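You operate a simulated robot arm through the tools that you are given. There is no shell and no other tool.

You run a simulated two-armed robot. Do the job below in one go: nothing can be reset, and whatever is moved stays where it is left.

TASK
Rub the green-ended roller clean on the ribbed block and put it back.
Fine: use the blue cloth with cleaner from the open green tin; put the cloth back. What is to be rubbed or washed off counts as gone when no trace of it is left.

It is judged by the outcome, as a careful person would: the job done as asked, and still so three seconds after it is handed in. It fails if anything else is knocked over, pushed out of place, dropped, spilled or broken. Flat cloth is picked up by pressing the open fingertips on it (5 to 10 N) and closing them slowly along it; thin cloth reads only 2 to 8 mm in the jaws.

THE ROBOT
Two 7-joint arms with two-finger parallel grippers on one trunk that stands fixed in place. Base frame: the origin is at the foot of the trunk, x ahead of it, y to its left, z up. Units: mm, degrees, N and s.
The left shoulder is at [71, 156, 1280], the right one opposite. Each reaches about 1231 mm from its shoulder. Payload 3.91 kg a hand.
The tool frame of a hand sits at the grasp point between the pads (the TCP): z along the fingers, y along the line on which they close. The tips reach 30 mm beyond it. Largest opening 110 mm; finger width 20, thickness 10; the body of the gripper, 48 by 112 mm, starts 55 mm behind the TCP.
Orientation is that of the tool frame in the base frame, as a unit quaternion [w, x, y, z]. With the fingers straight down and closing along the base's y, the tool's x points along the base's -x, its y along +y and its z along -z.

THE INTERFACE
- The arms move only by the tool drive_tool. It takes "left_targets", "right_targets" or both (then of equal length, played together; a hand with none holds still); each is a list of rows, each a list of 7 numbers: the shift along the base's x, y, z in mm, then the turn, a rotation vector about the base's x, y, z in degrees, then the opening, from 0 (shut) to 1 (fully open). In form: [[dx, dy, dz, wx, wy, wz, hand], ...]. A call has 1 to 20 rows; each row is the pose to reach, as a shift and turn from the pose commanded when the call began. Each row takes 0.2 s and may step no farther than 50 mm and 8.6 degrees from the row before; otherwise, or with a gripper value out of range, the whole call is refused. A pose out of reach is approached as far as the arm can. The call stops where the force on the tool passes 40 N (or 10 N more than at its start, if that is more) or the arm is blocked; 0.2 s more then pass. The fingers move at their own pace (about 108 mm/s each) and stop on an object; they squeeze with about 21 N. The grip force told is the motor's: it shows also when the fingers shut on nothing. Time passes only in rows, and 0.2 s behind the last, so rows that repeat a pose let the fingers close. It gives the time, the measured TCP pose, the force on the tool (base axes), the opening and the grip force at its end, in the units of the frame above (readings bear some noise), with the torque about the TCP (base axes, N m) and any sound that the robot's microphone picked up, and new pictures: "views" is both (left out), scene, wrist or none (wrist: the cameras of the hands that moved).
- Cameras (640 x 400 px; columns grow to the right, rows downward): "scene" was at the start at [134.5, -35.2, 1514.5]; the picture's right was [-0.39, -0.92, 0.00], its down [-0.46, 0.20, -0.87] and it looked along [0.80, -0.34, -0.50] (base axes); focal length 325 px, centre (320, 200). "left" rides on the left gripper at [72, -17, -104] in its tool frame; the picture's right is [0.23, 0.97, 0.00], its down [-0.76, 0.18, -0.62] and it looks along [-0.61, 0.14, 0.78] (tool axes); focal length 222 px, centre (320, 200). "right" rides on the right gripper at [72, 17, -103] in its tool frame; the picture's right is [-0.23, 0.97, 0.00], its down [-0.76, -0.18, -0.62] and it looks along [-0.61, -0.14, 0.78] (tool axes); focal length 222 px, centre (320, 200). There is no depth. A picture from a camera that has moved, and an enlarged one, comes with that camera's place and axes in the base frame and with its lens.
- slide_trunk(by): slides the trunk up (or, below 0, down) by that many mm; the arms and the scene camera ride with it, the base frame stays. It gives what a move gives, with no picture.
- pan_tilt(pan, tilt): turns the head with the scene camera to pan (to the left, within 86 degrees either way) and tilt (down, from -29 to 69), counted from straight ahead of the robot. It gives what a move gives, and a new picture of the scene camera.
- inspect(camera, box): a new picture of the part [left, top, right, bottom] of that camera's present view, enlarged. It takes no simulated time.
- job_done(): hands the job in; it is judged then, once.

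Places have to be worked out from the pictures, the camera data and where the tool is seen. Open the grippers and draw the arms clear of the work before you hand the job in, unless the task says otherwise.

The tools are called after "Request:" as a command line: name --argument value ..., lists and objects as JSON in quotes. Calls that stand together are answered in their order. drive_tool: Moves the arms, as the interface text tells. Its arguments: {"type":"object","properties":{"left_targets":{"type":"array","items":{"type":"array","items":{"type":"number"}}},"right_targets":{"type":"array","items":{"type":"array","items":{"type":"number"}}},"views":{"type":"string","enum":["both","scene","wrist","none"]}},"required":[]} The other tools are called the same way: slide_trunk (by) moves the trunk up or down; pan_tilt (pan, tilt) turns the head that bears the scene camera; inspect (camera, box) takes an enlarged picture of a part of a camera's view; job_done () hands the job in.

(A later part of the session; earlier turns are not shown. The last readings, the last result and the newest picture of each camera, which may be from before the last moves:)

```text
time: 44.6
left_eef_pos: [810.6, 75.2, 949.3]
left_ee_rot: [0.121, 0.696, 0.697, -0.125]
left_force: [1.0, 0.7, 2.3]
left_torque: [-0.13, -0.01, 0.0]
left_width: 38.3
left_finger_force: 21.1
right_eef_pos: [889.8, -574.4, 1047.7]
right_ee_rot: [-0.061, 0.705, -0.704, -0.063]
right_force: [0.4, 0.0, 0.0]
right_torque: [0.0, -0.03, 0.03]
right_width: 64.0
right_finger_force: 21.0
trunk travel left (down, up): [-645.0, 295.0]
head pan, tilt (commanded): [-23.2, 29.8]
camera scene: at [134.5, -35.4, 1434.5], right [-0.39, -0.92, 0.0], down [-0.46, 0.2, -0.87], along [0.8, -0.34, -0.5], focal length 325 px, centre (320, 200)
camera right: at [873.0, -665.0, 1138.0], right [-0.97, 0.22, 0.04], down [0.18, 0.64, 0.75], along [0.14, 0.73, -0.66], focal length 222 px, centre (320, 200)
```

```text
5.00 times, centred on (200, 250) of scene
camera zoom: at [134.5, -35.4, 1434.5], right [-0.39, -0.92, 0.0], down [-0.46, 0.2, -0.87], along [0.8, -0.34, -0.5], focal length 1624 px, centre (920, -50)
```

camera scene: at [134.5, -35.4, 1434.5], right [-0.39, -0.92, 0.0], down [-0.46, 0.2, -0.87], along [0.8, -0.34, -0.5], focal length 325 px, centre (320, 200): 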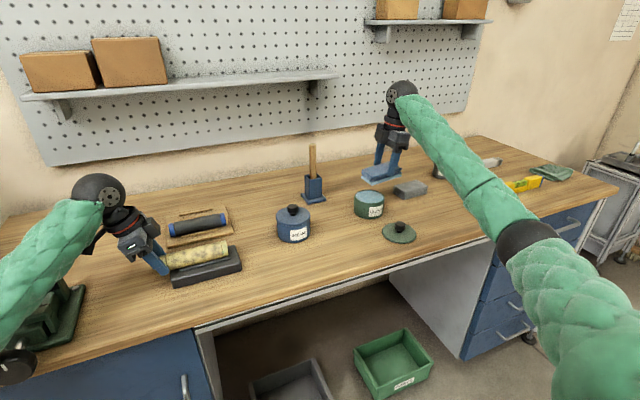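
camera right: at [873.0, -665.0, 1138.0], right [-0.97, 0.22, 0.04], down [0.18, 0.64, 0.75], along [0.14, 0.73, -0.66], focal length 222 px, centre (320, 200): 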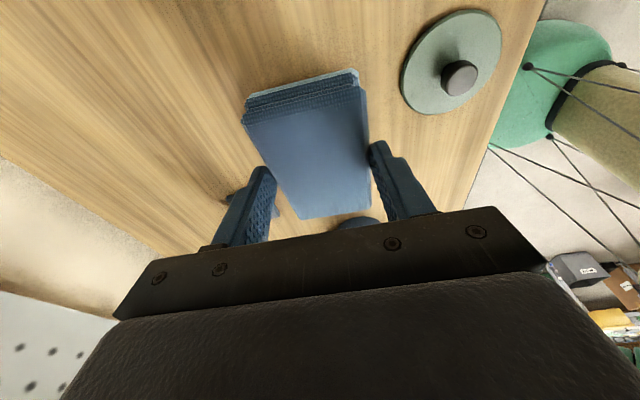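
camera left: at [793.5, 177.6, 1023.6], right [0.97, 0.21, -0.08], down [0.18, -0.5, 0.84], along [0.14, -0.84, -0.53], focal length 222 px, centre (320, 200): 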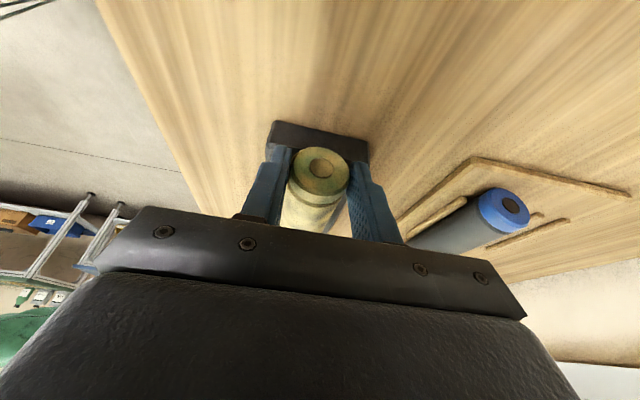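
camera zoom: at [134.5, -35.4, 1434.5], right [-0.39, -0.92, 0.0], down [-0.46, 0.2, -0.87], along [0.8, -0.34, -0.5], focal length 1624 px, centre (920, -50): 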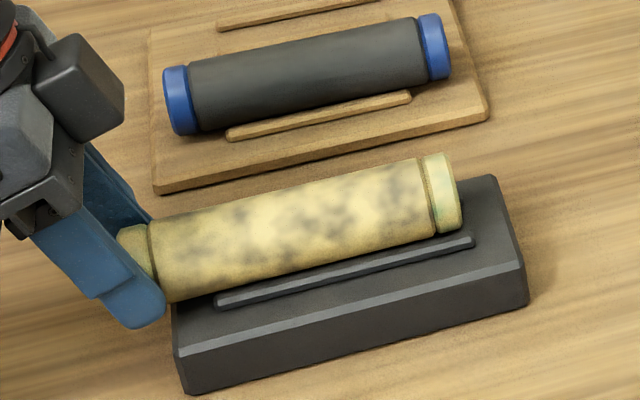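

The cloth turned only about 3.5° in the grip, so a 16.5° hand lean will make it level. I carry it over to above the roller, with the cloth centre near y -20.

Request:
drive_tool --right_targets '[[-5, 30, 8, 0.5, 0, 0, 0.3], [-11, 75, 13, 1, 0, 0, 0.3], [-18, 121, 13, 1.5, 0, 0, 0.3], [-25, 167, 13, 2, 0, 0, 0.3], [-32, 213, 13, 2.5, 0, 0, 0.3], [-39, 259, 13, 3, 0, 0, 0.3], [-46, 305, 13, 3.5, 0, 0, 0.3], [-53, 351, 13, 4, 0, 0, 0.3], [-60, 397, 13, 4.5, 0, 0, 0.3], [-67, 443, 13, 5, 0, 0, 0.3], [-73, 489, 13, 5.5, 0, 0, 0.3], [-79.5, 530, 13, 6, 0, 0, 0.3], [-79.5, 544, 13, 6.5, 0, 0, 0.3], [-79.5, 544, 13, 6.5, 0, 0, 0.3]]' --views "both"

Request:
inspect --camera "scene" --box '[120, 160, 300, 300]'

```text
time: 47.6
left_eef_pos: [810.9, 76.3, 948.5]
left_ee_rot: [0.12, 0.696, 0.697, -0.126]
left_force: [2.1, -1.5, 2.3]
left_torque: [-0.06, -0.02, 0.03]
left_width: 38.3
left_finger_force: 21.3
right_eef_pos: [811.9, -27.2, 1060.6]
right_ee_rot: [-0.101, 0.7, -0.7, -0.102]
right_force: [0.5, -0.8, -1.0]
right_torque: [-0.02, 0.0, 0.06]
right_width: 64.1
right_finger_force: 21.1
trunk travel left (down, up): [-645.0, 295.0]
head pan, tilt (commanded): [-23.2, 29.8]
camera scene: at [134.7, -35.2, 1434.5], right [-0.39, -0.92, 0.0], down [-0.46, 0.2, -0.87], along [0.8, -0.34, -0.5], focal length 325 px, centre (320, 200)
camera right: at [794.4, -127.7, 1140.8], right [-0.97, 0.22, 0.07], down [0.18, 0.55, 0.81], along [0.14, 0.8, -0.58], focal length 222 px, centre (320, 200)
```

scene: 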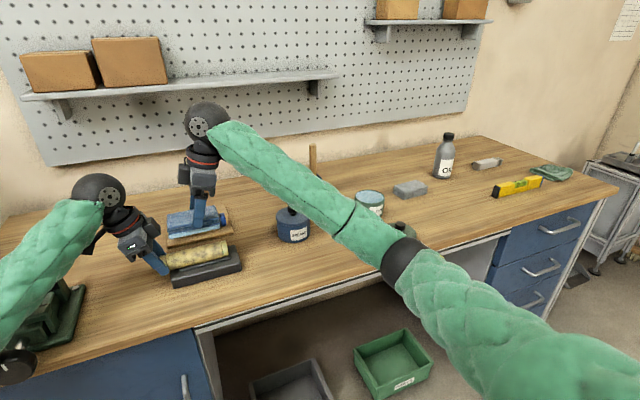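
right: 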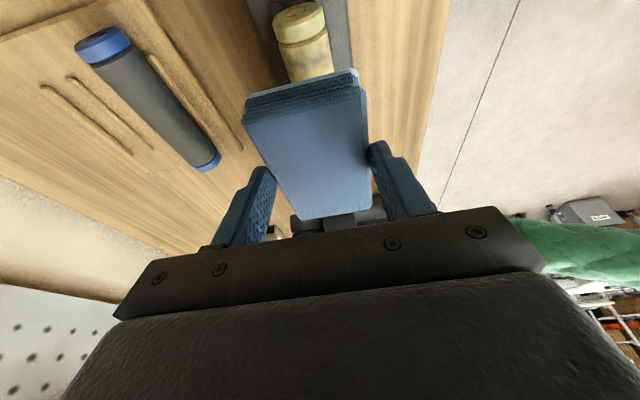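

```text
2.86 times, centred on (210, 230) of scene
camera zoom: at [134.7, -35.2, 1434.5], right [-0.39, -0.92, 0.0], down [-0.46, 0.2, -0.87], along [0.8, -0.34, -0.5], focal length 928 px, centre (634, 114)
```

zoom: 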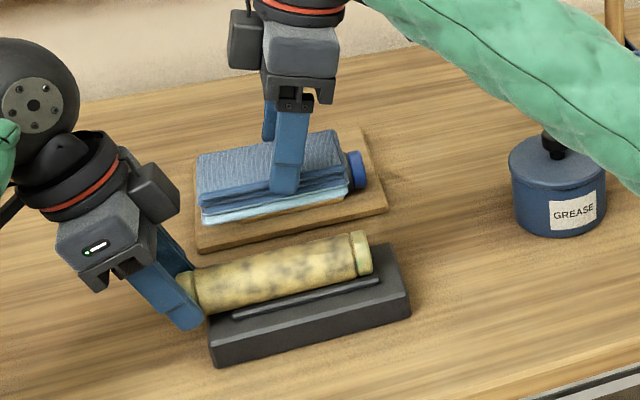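

The cloth is over the roller and clear of the left hand. I lower it to just above expected contact (TCP z ≈ 1002).

Request:
drive_tool --right_targets '[[-1, 0, -14, 0, 0, 0, 0.3], [-1, 0, -28, 0, 0, 0, 0.3], [-1, 0, -42, 0, 0, 0, 0.3], [-1, 0, -52, 0, 0, 0, 0.3], [-1, 0, -58, 0, 0, 0, 0.3], [-1, 0, -58, 0, 0, 0, 0.3]]' --views "both"

Request:
inspect --camera "scene" --box '[140, 200, 270, 300]'

```text
time: 49.0
left_eef_pos: [808.9, 76.3, 949.4]
left_ee_rot: [0.121, 0.695, 0.698, -0.125]
left_force: [1.4, -0.2, 2.9]
left_torque: [-0.02, 0.01, 0.07]
left_width: 38.4
left_finger_force: 20.8
right_eef_pos: [811.7, -31.6, 1002.7]
right_ee_rot: [-0.101, 0.7, -0.7, -0.101]
right_force: [-0.9, -0.4, -0.5]
right_torque: [0.0, 0.03, 0.0]
right_width: 64.2
right_finger_force: 21.0
trunk travel left (down, up): [-645.0, 295.0]
head pan, tilt (commanded): [-23.2, 29.8]
camera scene: at [134.7, -35.1, 1434.5], right [-0.39, -0.92, 0.0], down [-0.46, 0.2, -0.87], along [0.8, -0.34, -0.5], focal length 325 px, centre (320, 200)
camera right: at [793.7, -129.3, 1082.1], right [-0.97, 0.22, 0.07], down [0.18, 0.55, 0.81], along [0.14, 0.8, -0.58], focal length 222 px, centre (320, 200)
```

scene: 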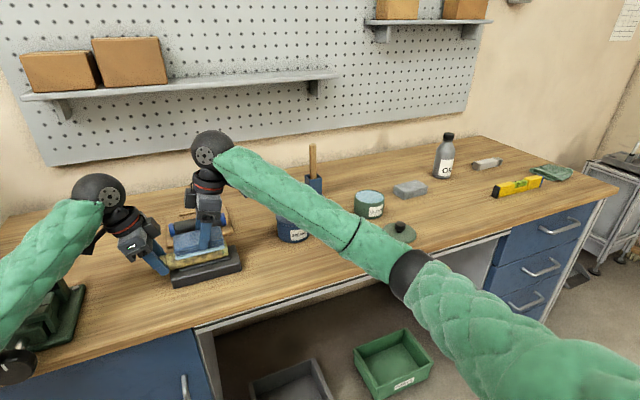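
right: 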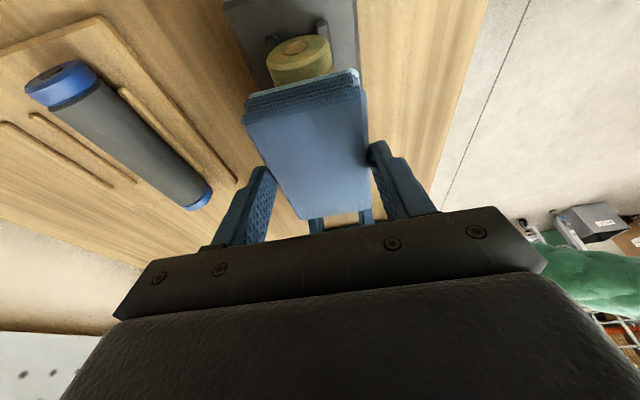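

```text
4.00 times, centred on (205, 250) of scene
camera zoom: at [134.7, -35.1, 1434.5], right [-0.39, -0.92, 0.0], down [-0.46, 0.2, -0.87], along [0.8, -0.34, -0.5], focal length 1299 px, centre (780, 0)
```

zoom: 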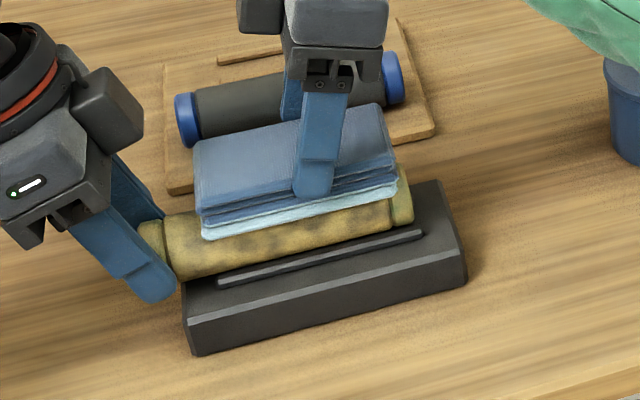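

Well placed. I lower onto the roller in small steps until I feel a few newtons.

Request:
drive_tool --right_targets '[[0, 0, -2, 0, 0, 0, 0.3], [0, 0, -4, 0, 0, 0, 0.3], [0, 0, -5.5, 0, 0, 0, 0.3], [0, 0, -7, 0, 0, 0, 0.3]]' --views "none"

```text
time: 50.0
left_eef_pos: [808.9, 76.5, 949.1]
left_ee_rot: [0.12, 0.695, 0.698, -0.124]
left_force: [7.6, 0.0, -3.9]
left_torque: [0.51, -0.32, 0.26]
left_width: 38.2
left_finger_force: 20.9
right_eef_pos: [809.9, -30.1, 996.3]
right_ee_rot: [0.102, -0.699, 0.7, 0.101]
right_force: [1.4, -2.1, 23.4]
right_torque: [0.15, -0.05, 0.02]
right_width: 64.3
right_finger_force: 21.2
trunk travel left (down, up): [-645.0, 295.0]
head pan, tilt (commanded): [-23.2, 29.8]
```

Contact at 23 N is a bit firm. I ease up 1 mm and rub along the roller: forward toward the left cap, back, and again.

Request:
drive_tool --right_targets '[[0, 0, 1, 0, 0, 0, 0.3], [0, 8, 1, 0, 0, 0, 0.3], [0, 16, 1, 0, 0, 0, 0.3], [0, 24, 1, 0, 0, 0, 0.3], [0, 28, 1, 0, 0, 0, 0.3], [0, 18, 1, 0, 0, 0, 0.3], [0, 8, 1, 0, 0, 0, 0.3], [0, -2, 1, 0, 0, 0, 0.3], [0, -12, 1, 0, 0, 0, 0.3], [0, -22, 1, 0, 0, 0, 0.3], [0, -30, 1, 0, 0, 0, 0.3], [0, -20, 1, 0, 0, 0, 0.3], [0, -10, 1, 0, 0, 0, 0.3], [0, 0, 1, 0, 0, 0, 0.3]]' --views "both"

Request:
inspect --camera "scene" --box '[140, 200, 270, 300]'

```text
time: 53.0
left_eef_pos: [810.2, 75.6, 948.7]
left_ee_rot: [0.12, 0.696, 0.697, -0.125]
left_force: [-0.6, 1.7, 4.7]
left_torque: [-0.24, 0.06, -0.11]
left_width: 38.0
left_finger_force: 21.0
right_eef_pos: [809.4, -30.3, 997.1]
right_ee_rot: [-0.101, 0.7, -0.7, -0.101]
right_force: [-0.6, -0.4, -0.3]
right_torque: [0.01, -0.01, 0.0]
right_width: 63.9
right_finger_force: 21.4
trunk travel left (down, up): [-645.0, 295.0]
head pan, tilt (commanded): [-23.2, 29.8]
camera scene: at [134.2, -34.8, 1434.6], right [-0.39, -0.92, 0.0], down [-0.46, 0.2, -0.87], along [0.8, -0.34, -0.5], focal length 325 px, centre (320, 200)
camera right: at [792.3, -129.7, 1076.4], right [-0.97, 0.22, 0.06], down [0.18, 0.55, 0.81], along [0.14, 0.8, -0.58], focal length 222 px, centre (320, 200)
```

scene: 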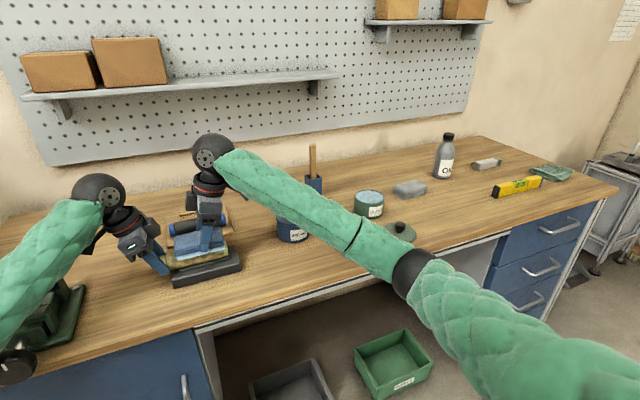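
right: 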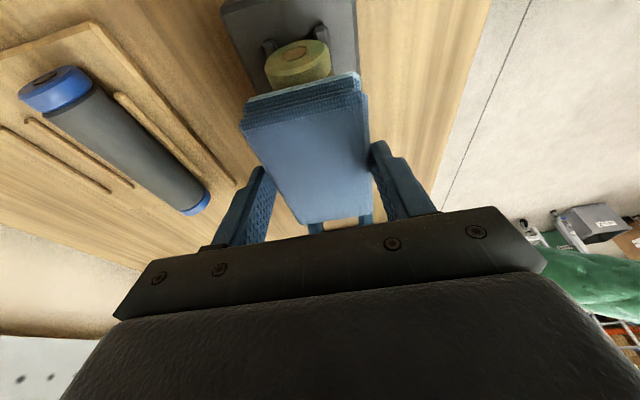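

```text
4.00 times, centred on (205, 250) of scene
camera zoom: at [134.2, -34.8, 1434.6], right [-0.39, -0.92, 0.0], down [-0.46, 0.2, -0.87], along [0.8, -0.34, -0.5], focal length 1299 px, centre (780, 0)
```

zoom: 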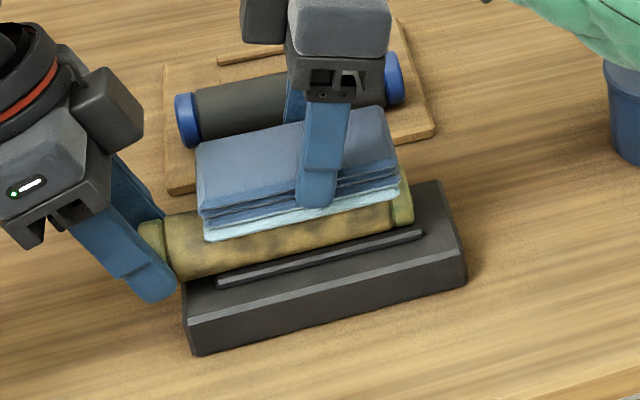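

The contact was light or lost after easing up. I lift the cloth clear to see what the roller looks like now.

Request:
drive_tool --right_targets '[[0, 0, 15, 0, 0, 0, 0.3], [0, 0, 35, 0, 0, 0, 0.3], [0, 0, 60, 0, 0, 0, 0.3]]' --views "none"

Request:
inspect --camera "scene" --box '[150, 200, 270, 290]'

Request:
inspect --camera "left" --box '[220, 80, 420, 240]'

```text
time: 53.8
left_eef_pos: [809.2, 76.2, 949.0]
left_ee_rot: [0.122, 0.695, 0.697, -0.125]
left_force: [0.4, 0.9, 5.6]
left_torque: [-0.24, 0.04, -0.05]
left_width: 38.4
left_finger_force: 21.0
right_eef_pos: [809.7, -31.5, 1057.3]
right_ee_rot: [0.101, -0.699, 0.7, 0.101]
right_force: [-0.7, -0.2, -0.1]
right_torque: [0.02, 0.01, -0.02]
right_width: 64.2
right_finger_force: 20.9
trunk travel left (down, up): [-645.0, 295.0]
head pan, tilt (commanded): [-23.2, 29.8]
```

```text
4.44 times, centred on (210, 245) of scene
camera zoom: at [134.3, -35.0, 1434.5], right [-0.39, -0.92, 0.0], down [-0.46, 0.2, -0.87], along [0.8, -0.34, -0.5], focal length 1443 px, centre (809, 0)
```

zoom: 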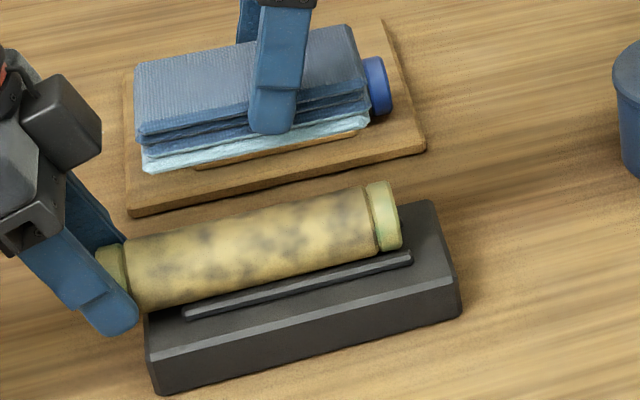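

```text
2.50 times, centred on (320, 160) of left
camera zoom: at [793.3, 177.8, 1023.7], right [0.97, 0.21, -0.08], down [0.18, -0.5, 0.84], along [0.14, -0.84, -0.53], focal length 555 px, centre (320, 300)
```

zoom: 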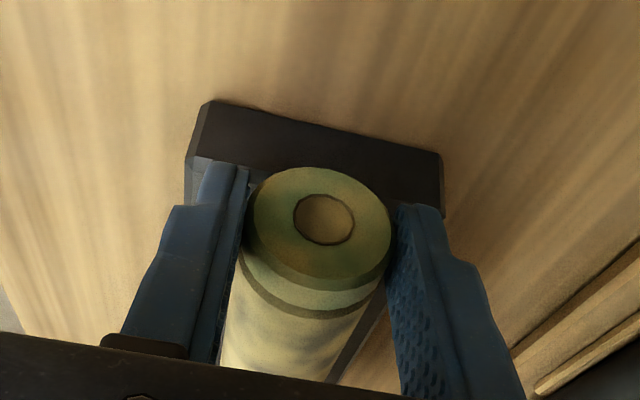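

I enlarge the roller surface to look for any cleaned area.

Request:
inspect --camera "scene" --box '[170, 230, 235, 275]'

Request:
inspect --camera "right" --box '[200, 0, 400, 120]'

```text
8.89 times, centred on (202, 252) of scene
camera zoom: at [134.3, -35.0, 1434.5], right [-0.39, -0.92, 0.0], down [-0.46, 0.2, -0.87], along [0.8, -0.34, -0.5], focal length 2887 px, centre (1364, -267)
```

zoom: 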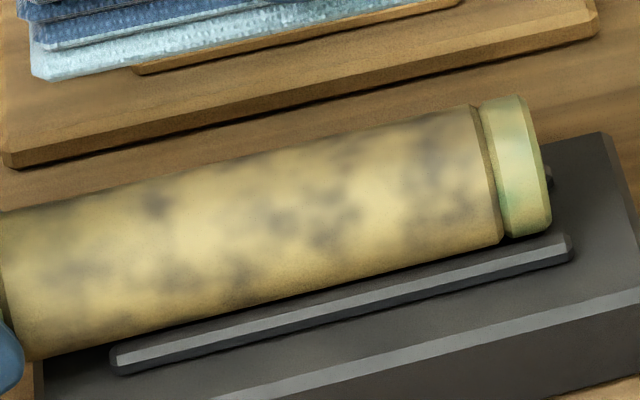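

```text
3.20 times, centred on (300, 60) of right
camera zoom: at [792.7, -130.1, 1136.0], right [-0.97, 0.22, 0.06], down [0.18, 0.55, 0.81], along [0.14, 0.8, -0.58], focal length 711 px, centre (384, 648)
```

zoom: 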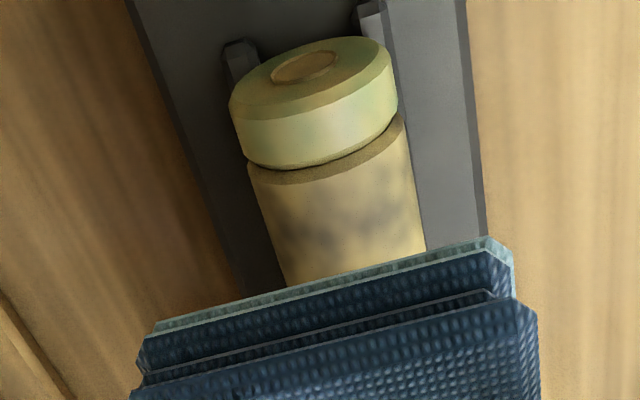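

No clear change yet; the rubbing was too light. I press back down to just under the earlier firm contact and rub again, ending in contact to read the force.

Request:
drive_tool --right_targets '[[0, 0, -25, 0, 0, 0, 0.3], [0, 0, -45, 0, 0, 0, 0.3], [0, 0, -57, 0, 0, 0, 0.3], [0, 0, -60.6, 0, 0, 0, 0.3], [0, 10, -60.6, 0, 0, 0, 0.3], [0, 20, -60.6, 0, 0, 0, 0.3], [0, 27, -60.6, 0, 0, 0, 0.3], [0, 17, -60.6, 0, 0, 0, 0.3], [0, 7, -60.6, 0, 0, 0, 0.3], [0, 0, -60.6, 0, 0, 0, 0.3]]' --views "none"

```text
time: 56.0
left_eef_pos: [810.6, 75.2, 947.6]
left_ee_rot: [0.121, 0.695, 0.698, -0.124]
left_force: [6.4, -4.8, 2.3]
left_torque: [0.11, -0.13, 0.2]
left_width: 38.3
left_finger_force: 20.9
right_eef_pos: [808.9, -28.5, 996.3]
right_ee_rot: [-0.101, 0.7, -0.7, -0.102]
right_force: [0.6, 4.2, 7.0]
right_torque: [0.09, -0.02, 0.01]
right_width: 64.2
right_finger_force: 20.5
trunk travel left (down, up): [-645.0, 295.0]
head pan, tilt (commanded): [-23.2, 29.8]
```

Good rubbing contact now (7 N, with friction). I do a longer series of strokes over the full length.

Request:
drive_tool --right_targets '[[0, -10, -0.3, 0, 0, 0, 0.3], [0, -20, -0.3, 0, 0, 0, 0.3], [0, -30, -0.3, 0, 0, 0, 0.3], [0, -36, -0.3, 0, 0, 0, 0.3], [0, -26, -0.3, 0, 0, 0, 0.3], [0, -16, -0.3, 0, 0, 0, 0.3], [0, -6, -0.3, 0, 0, 0, 0.3], [0, 4, -0.3, 0, 0, 0, 0.3], [0, 14, -0.3, 0, 0, 0, 0.3], [0, 24, -0.3, 0, 0, 0, 0.3], [0, 28, -0.3, 0, 0, 0, 0.3], [0, 18, -0.3, 0, 0, 0, 0.3], [0, 8, -0.3, 0, 0, 0, 0.3], [0, -2, -0.3, 0, 0, 0, 0.3], [0, -12, -0.3, 0, 0, 0, 0.3], [0, -22, -0.3, 0, 0, 0, 0.3], [0, -32, -0.3, 0, 0, 0, 0.3], [0, -22, -0.3, 0, 0, 0, 0.3], [0, -10, -0.3, 0, 0, 0, 0.3], [0, 0, -0.3, 0, 0, 0, 0.3]]' --views "none"

Request:
drive_tool --right_targets '[[0, 0, 15, 0, 0, 0, 0.3], [0, 0, 35, 0, 0, 0, 0.3], [0, 0, 60, 0, 0, 0, 0.3]]' --views "none"

Request:
inspect --camera "scene" --box '[170, 230, 235, 275]'

Request:
inspect --camera "right" --box '[200, 0, 400, 120]'

Request:
inspect --camera "left" --box '[220, 80, 420, 240]'

```text
time: 60.2
left_eef_pos: [810.3, 73.8, 949.6]
left_ee_rot: [0.121, 0.696, 0.697, -0.125]
left_force: [1.7, 1.4, 4.0]
left_torque: [-0.03, 0.04, 0.05]
left_width: 38.4
left_finger_force: 21.1
right_eef_pos: [809.1, -29.9, 996.5]
right_ee_rot: [-0.101, 0.7, -0.699, -0.103]
right_force: [-0.3, 0.4, -0.1]
right_torque: [-0.03, -0.02, 0.02]
right_width: 64.2
right_finger_force: 20.8
trunk travel left (down, up): [-645.0, 295.0]
head pan, tilt (commanded): [-23.2, 29.8]
```

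```text
time: 61.0
left_eef_pos: [810.1, 75.0, 948.9]
left_ee_rot: [0.121, 0.695, 0.697, -0.125]
left_force: [0.3, 0.9, 5.8]
left_torque: [-0.22, 0.02, -0.01]
left_width: 38.6
left_finger_force: 20.7
right_eef_pos: [810.4, -29.8, 1055.6]
right_ee_rot: [0.102, -0.699, 0.7, 0.101]
right_force: [-1.2, 0.9, -0.8]
right_torque: [-0.01, -0.02, 0.0]
right_width: 64.2
right_finger_force: 21.1
trunk travel left (down, up): [-645.0, 295.0]
head pan, tilt (commanded): [-23.2, 29.8]
```

```text
8.89 times, centred on (202, 252) of scene
camera zoom: at [134.4, -35.0, 1434.5], right [-0.39, -0.92, 0.0], down [-0.46, 0.2, -0.87], along [0.8, -0.34, -0.5], focal length 2887 px, centre (1364, -267)
```

zoom: 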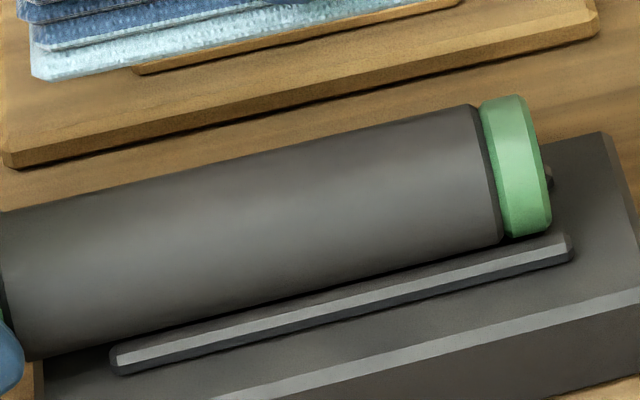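

```text
3.20 times, centred on (300, 60) of right
camera zoom: at [793.0, -130.1, 1135.3], right [-0.97, 0.22, 0.06], down [0.18, 0.55, 0.81], along [0.14, 0.8, -0.58], focal length 711 px, centre (384, 648)
```

zoom: 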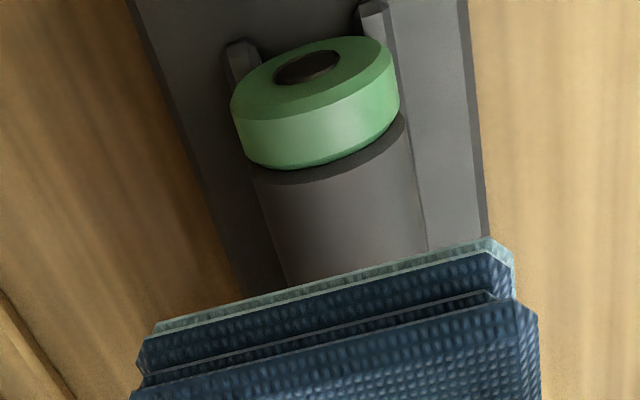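

```text
2.50 times, centred on (320, 160) of left
camera zoom: at [793.3, 177.8, 1023.7], right [0.97, 0.21, -0.08], down [0.18, -0.5, 0.84], along [0.14, -0.84, -0.53], focal length 555 px, centre (320, 300)
```

zoom: 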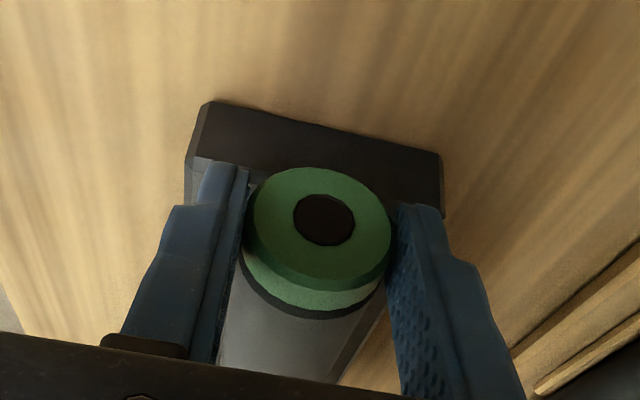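

The whole roller is now clean: grey body, bright green caps and end faces. I carry the cloth back along the same high path to above its original spot.

Request:
drive_tool --right_targets '[[0, -25, 5, 0, 0, 0, 0.3], [0, -70, 5, 0, 0, 0, 0.3], [0, -115, 5, 0, 0, 0, 0.3], [0, -160, 5, 0, 0, 0, 0.3], [0, -205, 5, 0, 0, 0, 0.3], [0, -250, 5, 0, 0, 0, 0.3], [0, -295, 5, 0, 0, 0, 0.3], [0, -340, 5, 0, 0, 0, 0.3], [0, -385, 5, 0, 0, 0, 0.3], [0, -430, 5, 0, 0, 0, 0.3], [0, -475, 0, 0, 0, 0, 0.3], [0, -520, -5, 0, 0, 0, 0.3], [0, -565, -10, 0, 0, 0, 0.3], [0, -610, -20, 0, 0, 0, 0.3], [0, -655, -35, 0, 0, 0, 0.3], [0, -685, -50, 0, 0, 0, 0.3], [0, -695, -60, 0, 0, 0, 0.3], [0, -695, -65, 0, 0, 0, 0.3]]' --views "both"

Request:
inspect --camera "scene" --box '[380, 160, 480, 240]'

Request:
inspect --camera "right" --box '[200, 0, 420, 230]'

```text
time: 64.8
left_eef_pos: [809.3, 75.8, 948.4]
left_ee_rot: [0.12, 0.696, 0.697, -0.125]
left_force: [2.5, 2.4, 3.2]
left_torque: [0.01, -0.07, 0.08]
left_width: 38.4
left_finger_force: 20.8
right_eef_pos: [809.2, -724.8, 990.6]
right_ee_rot: [0.102, -0.7, 0.7, 0.101]
right_force: [-0.1, 0.3, -0.4]
right_torque: [-0.02, -0.03, 0.0]
right_width: 64.1
right_finger_force: 21.2
trunk travel left (down, up): [-645.0, 295.0]
head pan, tilt (commanded): [-23.2, 29.8]
camera scene: at [134.6, -35.3, 1434.5], right [-0.39, -0.92, 0.0], down [-0.46, 0.2, -0.87], along [0.8, -0.34, -0.5], focal length 325 px, centre (320, 200)
camera right: at [793.3, -824.3, 1070.6], right [-0.97, 0.22, 0.07], down [0.18, 0.55, 0.81], along [0.14, 0.8, -0.58], focal length 222 px, centre (320, 200)
```

scene: 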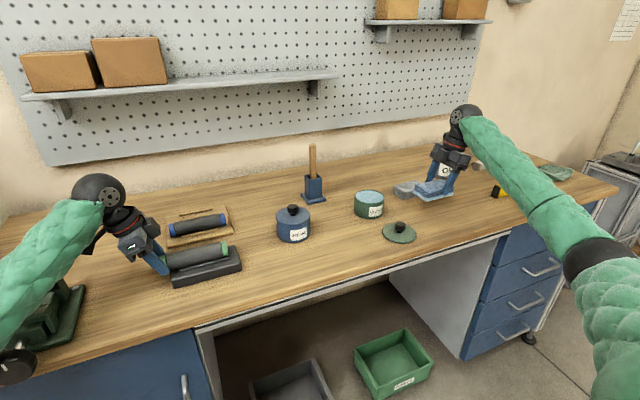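
right: 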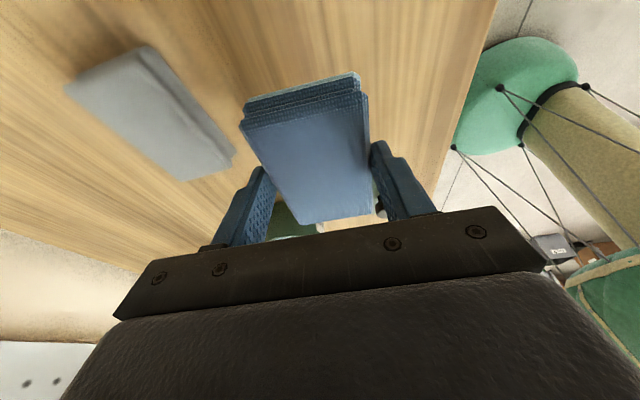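

```text
5.00 times, centred on (430, 200) of scene
camera zoom: at [134.6, -35.3, 1434.5], right [-0.39, -0.92, 0.0], down [-0.46, 0.2, -0.87], along [0.8, -0.34, -0.5], focal length 1624 px, centre (-230, 200)
```

zoom: 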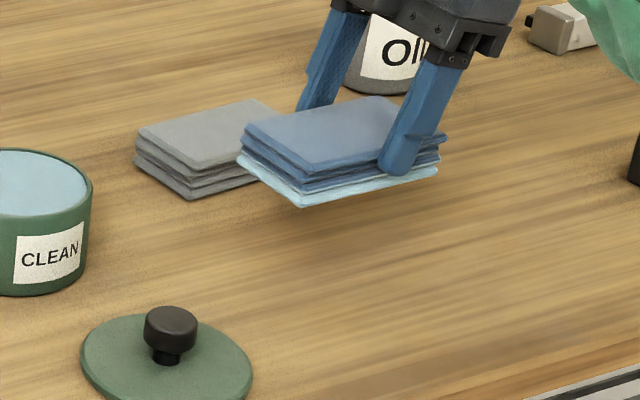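

```text
1.74 times, centred on (310, 115) of right
camera zoom: at [793.3, -824.3, 1070.6], right [-0.97, 0.22, 0.07], down [0.18, 0.55, 0.81], along [0.14, 0.8, -0.58], focal length 386 px, centre (337, 348)
```

zoom: 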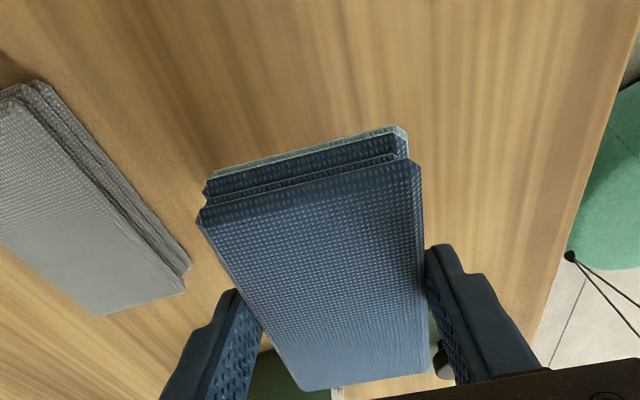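

The cloth is level and within about 2 mm of its original footprint. I lower it with a -1.5 mm y correction to just above the bench.

Request:
drive_tool --right_targets '[[0.5, -1, -12, 0, 0, 0, 0.3], [0.5, -1.5, -24, 0, 0, 0, 0.3], [0.5, -1.5, -36, 0, 0, 0, 0.3], [0.5, -1.5, -46, 0, 0, 0, 0.3], [0.5, -1.5, -52, 0, 0, 0, 0.3], [0.5, -1.5, -54, 0, 0, 0, 0.3], [0.5, -1.5, -55, 0, 0, 0, 0.3]]' --views "none"

Request:
inspect --camera "scene" --box '[380, 160, 480, 240]'

```text
time: 66.4
left_eef_pos: [809.9, 76.0, 948.3]
left_ee_rot: [0.121, 0.696, 0.697, -0.124]
left_force: [1.9, 0.2, 2.1]
left_torque: [-0.01, -0.04, 0.06]
left_width: 38.2
left_finger_force: 21.0
right_eef_pos: [810.5, -727.4, 936.2]
right_ee_rot: [0.101, -0.699, 0.7, 0.102]
right_force: [0.7, 0.1, 0.3]
right_torque: [0.01, 0.01, 0.0]
right_width: 64.0
right_finger_force: 21.2
trunk travel left (down, up): [-645.0, 295.0]
head pan, tilt (commanded): [-23.2, 29.8]
```

```text
5.00 times, centred on (430, 200) of scene
camera zoom: at [134.6, -35.4, 1434.5], right [-0.39, -0.92, 0.0], down [-0.46, 0.2, -0.87], along [0.8, -0.34, -0.5], focal length 1624 px, centre (-230, 200)
```

zoom: 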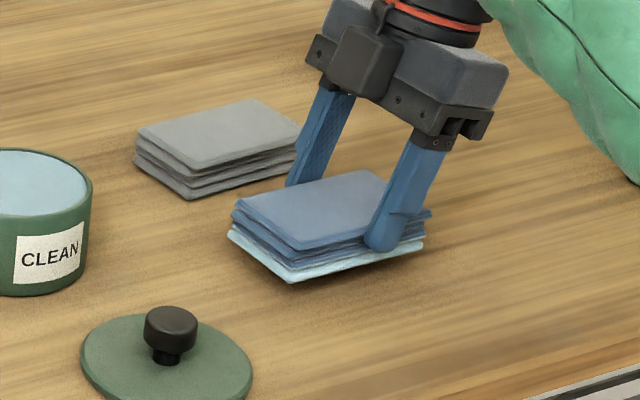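

A few millimetres remain to the bench. I nudge +2 mm in y and step down until it touches.

Request:
drive_tool --right_targets '[[0, 1, -1, 0, 0, 0, 0.3], [0, 2, -2, 0, 0, 0, 0.3], [0, 2, -3, 0, 0, 0, 0.3], [0, 2, -4, 0, 0, 0, 0.3], [0, 2, -5, 0, 0, 0, 0.3]]' --views "none"

```text
time: 67.6
left_eef_pos: [809.4, 75.1, 949.5]
left_ee_rot: [0.121, 0.696, 0.697, -0.126]
left_force: [1.5, -0.8, 2.9]
left_torque: [-0.04, -0.02, 0.06]
left_width: 38.3
left_finger_force: 21.1
right_eef_pos: [810.9, -724.3, 930.8]
right_ee_rot: [0.102, -0.7, 0.7, 0.101]
right_force: [0.8, -0.1, -0.1]
right_torque: [0.01, 0.0, 0.0]
right_width: 64.0
right_finger_force: 21.2
trunk travel left (down, up): [-645.0, 295.0]
head pan, tilt (commanded): [-23.2, 29.8]
```

Request:
drive_tool --right_targets '[[0, 0, -1, 0, 0, 0, 0.3], [0, 0, -2, 0, 0, 0, 0.3], [0, 0, -2.6, 0, 0, 0, 0.3]]' --views "none"

Request:
inspect --camera "scene" --box '[380, 160, 480, 240]'

```text
time: 68.4
left_eef_pos: [810.2, 75.1, 949.5]
left_ee_rot: [0.12, 0.696, 0.697, -0.125]
left_force: [1.2, 0.1, 1.5]
left_torque: [-0.02, -0.03, 0.08]
left_width: 38.3
left_finger_force: 20.6
right_eef_pos: [810.4, -724.9, 927.9]
right_ee_rot: [-0.102, 0.7, -0.7, -0.101]
right_force: [-0.6, -0.3, -0.7]
right_torque: [0.0, 0.02, -0.02]
right_width: 64.2
right_finger_force: 20.8
trunk travel left (down, up): [-645.0, 295.0]
head pan, tilt (commanded): [-23.2, 29.8]
```

```text
5.00 times, centred on (430, 200) of scene
camera zoom: at [134.6, -35.5, 1434.5], right [-0.39, -0.92, 0.0], down [-0.46, 0.2, -0.87], along [0.8, -0.34, -0.5], focal length 1624 px, centre (-230, 200)
```

zoom: 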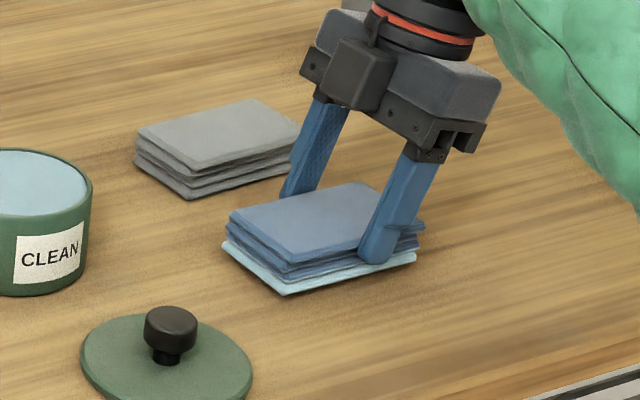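

Horizontally it matches the original footprint; about 3–4 mm remain to go down.

Request:
drive_tool --right_targets '[[0, 0, -1, 0, 0, 0, 0.3], [0, 0, -2, 0, 0, 0, 0.3], [0, 0, -2.5, 0, 0, 0, 0.3]]' --views "none"

```text
time: 69.2
left_eef_pos: [810.7, 76.5, 949.4]
left_ee_rot: [0.12, 0.696, 0.697, -0.124]
left_force: [1.8, -0.3, 2.3]
left_torque: [-0.04, -0.04, 0.02]
left_width: 38.2
left_finger_force: 21.2
right_eef_pos: [809.7, -725.3, 924.2]
right_ee_rot: [-0.101, 0.7, -0.7, -0.102]
right_force: [-0.5, -0.4, -0.2]
right_torque: [0.0, -0.02, -0.01]
right_width: 63.9
right_finger_force: 21.3
trunk travel left (down, up): [-645.0, 295.0]
head pan, tilt (commanded): [-23.2, 29.8]
```

Request:
drive_tool --right_targets '[[0, 0, -1, 0, 0, 0, 0.3], [0, 0, -1.5, 0, 0, 0, 0.3], [0, 0, -1.5, 0, 0, 0, 0.3]]' --views "none"

Request:
inspect --camera "scene" --box '[390, 180, 470, 230]'

```text
time: 70.0
left_eef_pos: [809.3, 76.3, 949.5]
left_ee_rot: [0.121, 0.695, 0.697, -0.125]
left_force: [4.1, -1.3, 0.1]
left_torque: [0.07, -0.13, 0.16]
left_width: 38.3
left_finger_force: 20.4
right_eef_pos: [811.1, -724.0, 924.6]
right_ee_rot: [0.102, -0.699, 0.7, 0.101]
right_force: [-0.2, -2.8, 7.7]
right_torque: [-0.12, -0.09, -0.02]
right_width: 64.2
right_finger_force: 21.4
trunk travel left (down, up): [-645.0, 295.0]
head pan, tilt (commanded): [-23.2, 29.8]
```

```text
8.00 times, centred on (430, 205) of scene
camera zoom: at [134.3, -35.2, 1434.6], right [-0.39, -0.92, 0.0], down [-0.46, 0.2, -0.87], along [0.8, -0.34, -0.5], focal length 2598 px, centre (-560, 160)
```

zoom: 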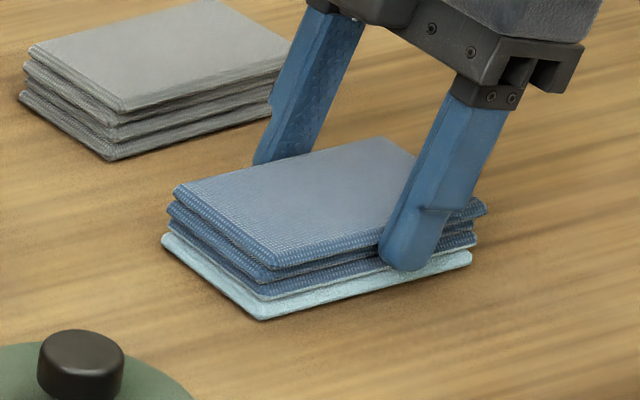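

The cloth rests on the bench (7.7 N) exactly at its original spot in the picture. I ease off, open the fingers gently and rise clear.

Request:
drive_tool --right_targets '[[0, 0, 0.5, 0, 0, 0, 0.3], [0, 0, 0.5, 0, 0, 0, 0.6], [0, 0, 0.5, 0, 0, 0, 0.66], [0, 0, 0.5, 0, 0, 0, 0.74], [0, 0, 0.5, 0, 0, 0, 0.8], [0, 0, 0.5, 0, 0, 0, 0.8], [0, 0, 8, 0, 0, 0, 0.8], [0, 0, 20, 0, 0, 0, 0.8], [0, 0, 45, 0, 0, 0, 0.8], [0, 0, 80, 0, 0, 0, 0.8], [0, 0, 115, 0, 0, 0, 0.8]]' --views "both"

Request:
inspect --camera "scene" --box '[380, 160, 480, 240]'

Request:
inspect --camera "scene" --box '[150, 200, 270, 290]'

```text
time: 72.4
left_eef_pos: [809.8, 75.2, 949.2]
left_ee_rot: [0.12, 0.696, 0.697, -0.125]
left_force: [-0.7, 2.2, 3.2]
left_torque: [0.03, 0.05, 0.0]
left_width: 38.1
left_finger_force: 21.2
right_eef_pos: [810.3, -723.6, 1040.1]
right_ee_rot: [0.102, -0.7, 0.7, 0.102]
right_force: [0.0, -0.3, -0.2]
right_torque: [0.01, 0.02, 0.0]
right_width: 88.0
right_finger_force: 0.0
trunk travel left (down, up): [-645.0, 295.0]
head pan, tilt (commanded): [-23.2, 29.8]
camera scene: at [134.0, -35.0, 1434.5], right [-0.39, -0.92, 0.0], down [-0.46, 0.2, -0.87], along [0.8, -0.34, -0.5], focal length 325 px, centre (320, 200)
camera right: at [791.7, -823.0, 1119.6], right [-0.97, 0.22, 0.07], down [0.18, 0.55, 0.81], along [0.14, 0.8, -0.58], focal length 222 px, centre (320, 200)
```

scene: 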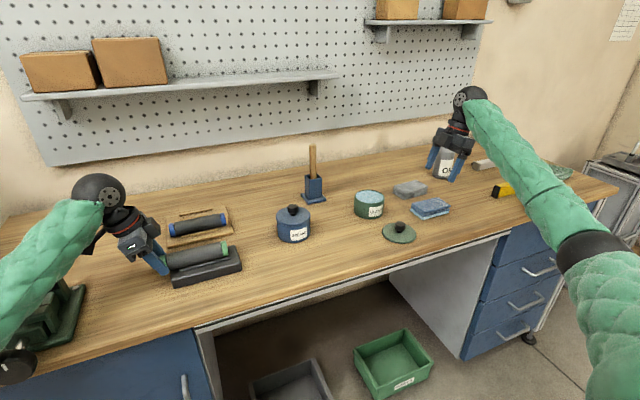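
right: 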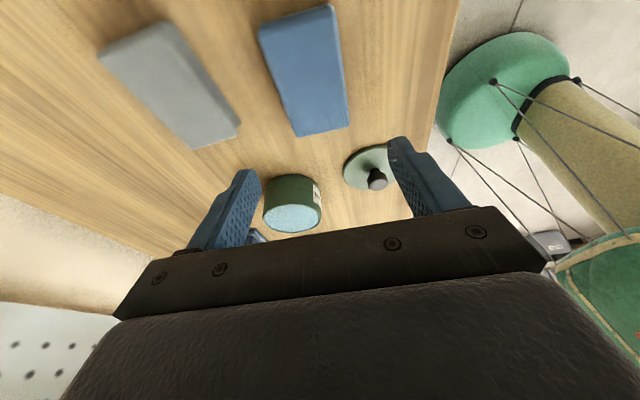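

```text
5.00 times, centred on (430, 200) of scene
camera zoom: at [134.0, -35.0, 1434.5], right [-0.39, -0.92, 0.0], down [-0.46, 0.2, -0.87], along [0.8, -0.34, -0.5], focal length 1624 px, centre (-230, 200)
```

zoom: 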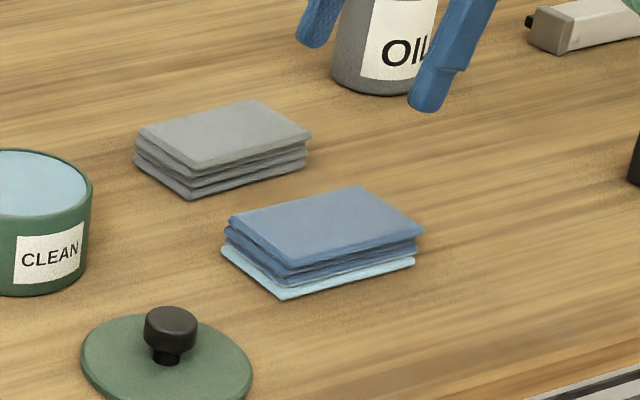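

```text
4.44 times, centred on (210, 245) of scene
camera zoom: at [134.0, -35.0, 1434.5], right [-0.39, -0.92, 0.0], down [-0.46, 0.2, -0.87], along [0.8, -0.34, -0.5], focal length 1443 px, centre (809, 0)
```

zoom: 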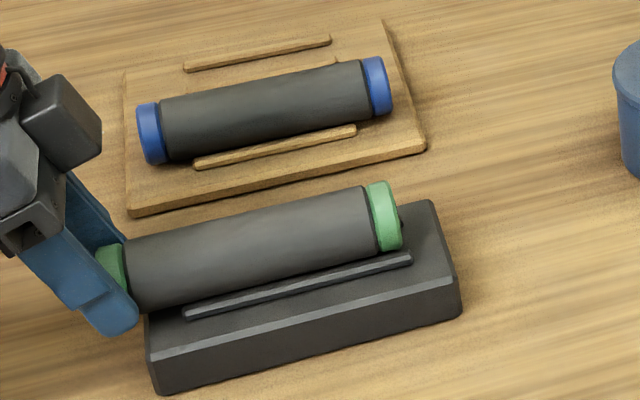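

The cloth is back in its place and the roller is fully clean. I release the cap with the left hand, rise, straighten the lean and return above the roller's middle; I also back the right hand off a bit higher.

Request:
drive_tool --left_targets '[[0, 0, 0, 0, 0, 0, 0.38], [0, 0, 0, 0, 0, 0, 0.44], [0, 0, 0, 0, 0, 0, 0.52], [0, 0, 0, 0, 0, 0, 0.6], [0, 0, 0, 0, 0, 0, 0.6], [0, 0, 10, 0, 0, 0, 0.6], [0, 0, 30, 0, 0, 0, 0.6], [0, 0, 60, 0, 0, 0, 0.6], [0.3, -20, 60, 5, 0, 0, 0.6], [0.5, -40, 60, 10, 0, 0, 0.6], [0.8, -60, 60, 15, 0, 0, 0.6], [1, -80, 60, 20, 0, 0, 0.6], [1, -80, 60, 20, 0, 0, 0.6]]' --views "both"

Request:
inspect --camera "scene" --box '[150, 200, 270, 290]'

Request:
inspect --camera "left" --box '[220, 0, 420, 230]'

```text
time: 75.2
left_eef_pos: [811.4, -4.0, 1012.0]
left_ee_rot: [-0.003, 0.706, 0.708, -0.001]
left_force: [-0.4, -0.2, 0.5]
left_torque: [0.02, -0.03, 0.02]
left_width: 65.9
left_finger_force: 0.0
right_eef_pos: [809.4, -723.2, 1040.8]
right_ee_rot: [-0.102, 0.7, -0.7, -0.102]
right_force: [0.0, -0.6, 0.7]
right_torque: [-0.02, 0.0, 0.02]
right_width: 87.8
right_finger_force: 0.1
trunk travel left (down, up): [-645.0, 295.0]
head pan, tilt (commanded): [-23.2, 29.8]
camera scene: at [134.4, -34.4, 1434.6], right [-0.39, -0.92, 0.0], down [-0.46, 0.2, -0.87], along [0.8, -0.34, -0.5], focal length 325 px, centre (320, 200)
camera left: at [794.1, 66.8, 1116.5], right [0.97, 0.23, -0.01], down [0.18, -0.76, 0.62], along [0.14, -0.61, -0.78], focal length 222 px, centre (320, 200)
```

scene: 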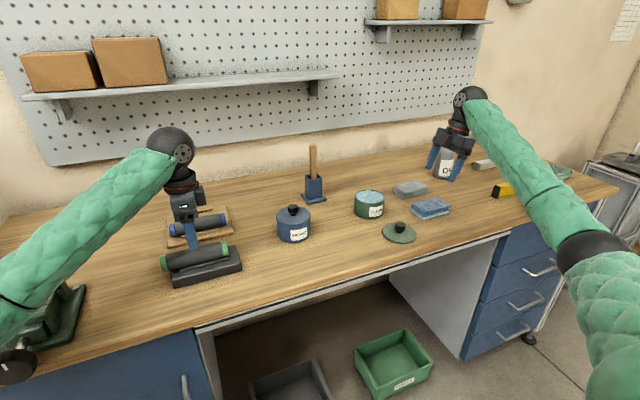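
left: 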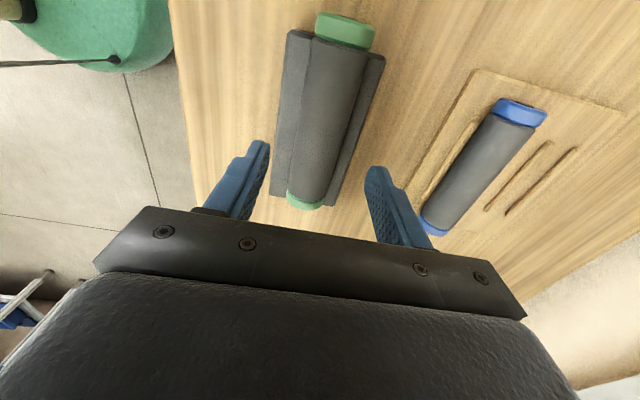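

```text
4.44 times, centred on (210, 245) of scene
camera zoom: at [134.4, -34.4, 1434.6], right [-0.39, -0.92, 0.0], down [-0.46, 0.2, -0.87], along [0.8, -0.34, -0.5], focal length 1443 px, centre (809, 0)
```

zoom: 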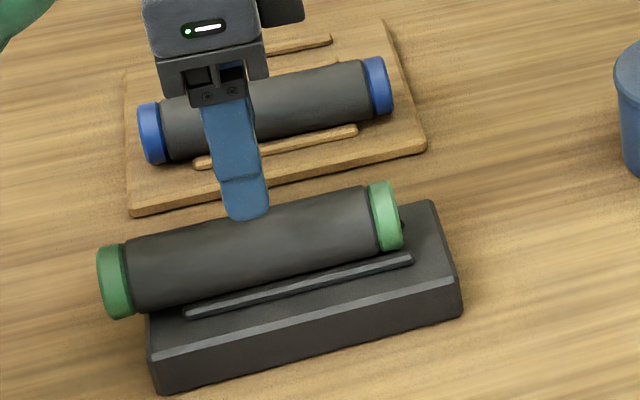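

```text
1.74 times, centred on (320, 115) of left
camera zoom: at [794.1, 66.8, 1116.5], right [0.97, 0.23, -0.01], down [0.18, -0.76, 0.62], along [0.14, -0.61, -0.78], focal length 386 px, centre (320, 348)
```

zoom: 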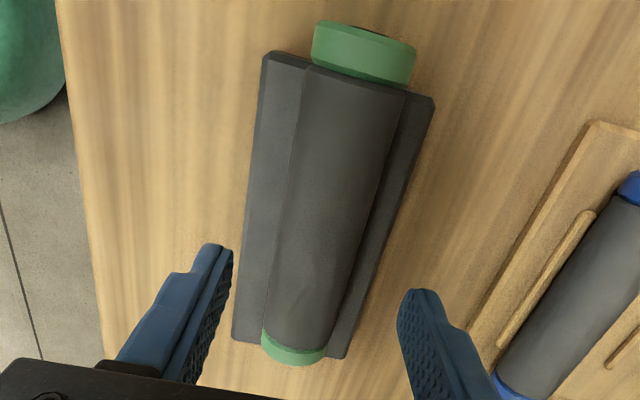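

The clean roller lies straight in the ribs and the hand is centred within 1 mm. I go down 59 mm, close on the middle and wait.

Request:
drive_tool --left_targets '[[0.5, 0, -15, 0, 0, 0, 0.6], [0.5, 0, -30, 0, 0, 0, 0.6], [0.5, 0, -45, 0, 0, 0, 0.6], [0.5, 0, -55, 0, 0, 0, 0.6], [0.5, 0, -59, 0, 0, 0, 0.6], [0.5, 0, -59, 0, 0, 0, 0.5], [0.5, 0, -59, 0, 0, 0, 0.44], [0.5, 0, -59, 0, 0, 0, 0.4], [0.5, 0, -59, 0, 0, 0, 0.36], [0.5, 0, -59, 0, 0, 0, 0.3], [0.5, 0, -59, 0, 0, 0, 0], [0.5, 0, -59, 0, 0, 0, 0]]' --views "wrist"

```text
time: 77.8
left_eef_pos: [809.2, -5.6, 950.9]
left_ee_rot: [-0.001, 0.707, 0.707, -0.002]
left_force: [-6.0, 0.6, 0.7]
left_torque: [-0.01, 0.14, -0.03]
left_width: 38.0
left_finger_force: 20.7
right_eef_pos: [808.5, -724.4, 1039.8]
right_ee_rot: [0.101, -0.7, 0.7, 0.101]
right_force: [0.5, 0.0, 0.0]
right_torque: [-0.02, -0.02, 0.02]
right_width: 88.4
right_finger_force: 0.0
trunk travel left (down, up): [-645.0, 295.0]
head pan, tilt (commanded): [-23.2, 29.8]
camera left: at [794.1, 65.3, 1056.2], right [0.97, 0.23, -0.01], down [0.18, -0.76, 0.62], along [0.14, -0.61, -0.78], focal length 222 px, centre (320, 200)
```

left: 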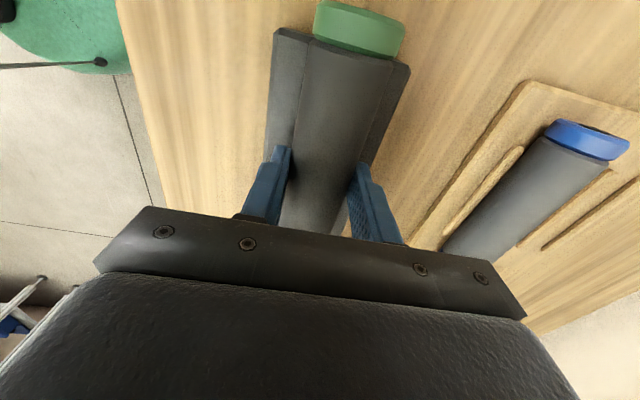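

Gripped at 38 mm. I lift slowly and look again.

Request:
drive_tool --left_targets '[[0, 0, 3, 0, 0, 0, 0], [0, 0, 8, 0, 0, 0, 0], [0, 0, 20, 0, 0, 0, 0], [0, 0, 40, 0, 0, 0, 0], [0, 0, 65, 0, 0, 0, 0]]' --views "both"

Request:
inspect --camera "scene" --box '[150, 180, 270, 290]'

```text
time: 79.0
left_eef_pos: [811.2, -3.9, 1016.3]
left_ee_rot: [-0.002, 0.707, 0.708, -0.002]
left_force: [-0.3, 0.0, -2.2]
left_torque: [0.0, -0.05, 0.0]
left_width: 38.5
left_finger_force: 21.0
right_eef_pos: [808.4, -724.2, 1039.5]
right_ee_rot: [-0.101, 0.7, -0.7, -0.101]
right_force: [0.2, -0.2, 0.1]
right_torque: [0.04, -0.01, 0.03]
right_width: 88.0
right_finger_force: 0.2
trunk travel left (down, up): [-645.0, 295.0]
head pan, tilt (commanded): [-23.2, 29.8]
camera scene: at [134.2, -35.4, 1434.5], right [-0.39, -0.92, 0.0], down [-0.46, 0.2, -0.87], along [0.8, -0.34, -0.5], focal length 325 px, centre (320, 200)
camera left: at [795.0, 66.8, 1121.1], right [0.97, 0.23, -0.01], down [0.18, -0.76, 0.62], along [0.14, -0.61, -0.78], focal length 222 px, centre (320, 200)
```

scene: 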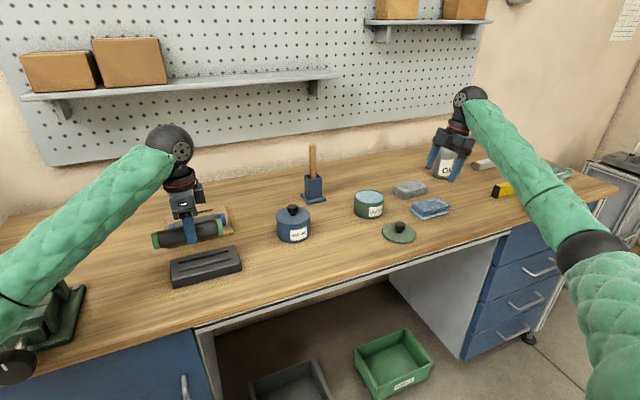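
left: 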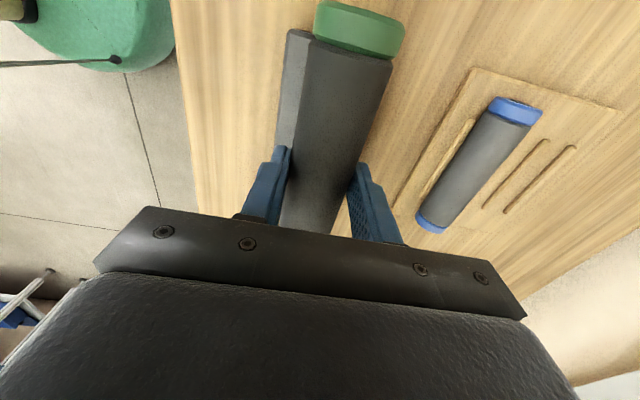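

```text
3.64 times, centred on (210, 235) of scene
camera zoom: at [134.2, -35.4, 1434.5], right [-0.39, -0.92, 0.0], down [-0.46, 0.2, -0.87], along [0.8, -0.34, -0.5], focal length 1181 px, centre (720, 73)
```

zoom: 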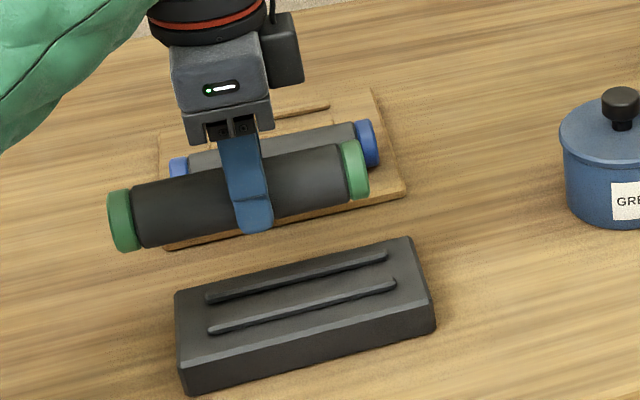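

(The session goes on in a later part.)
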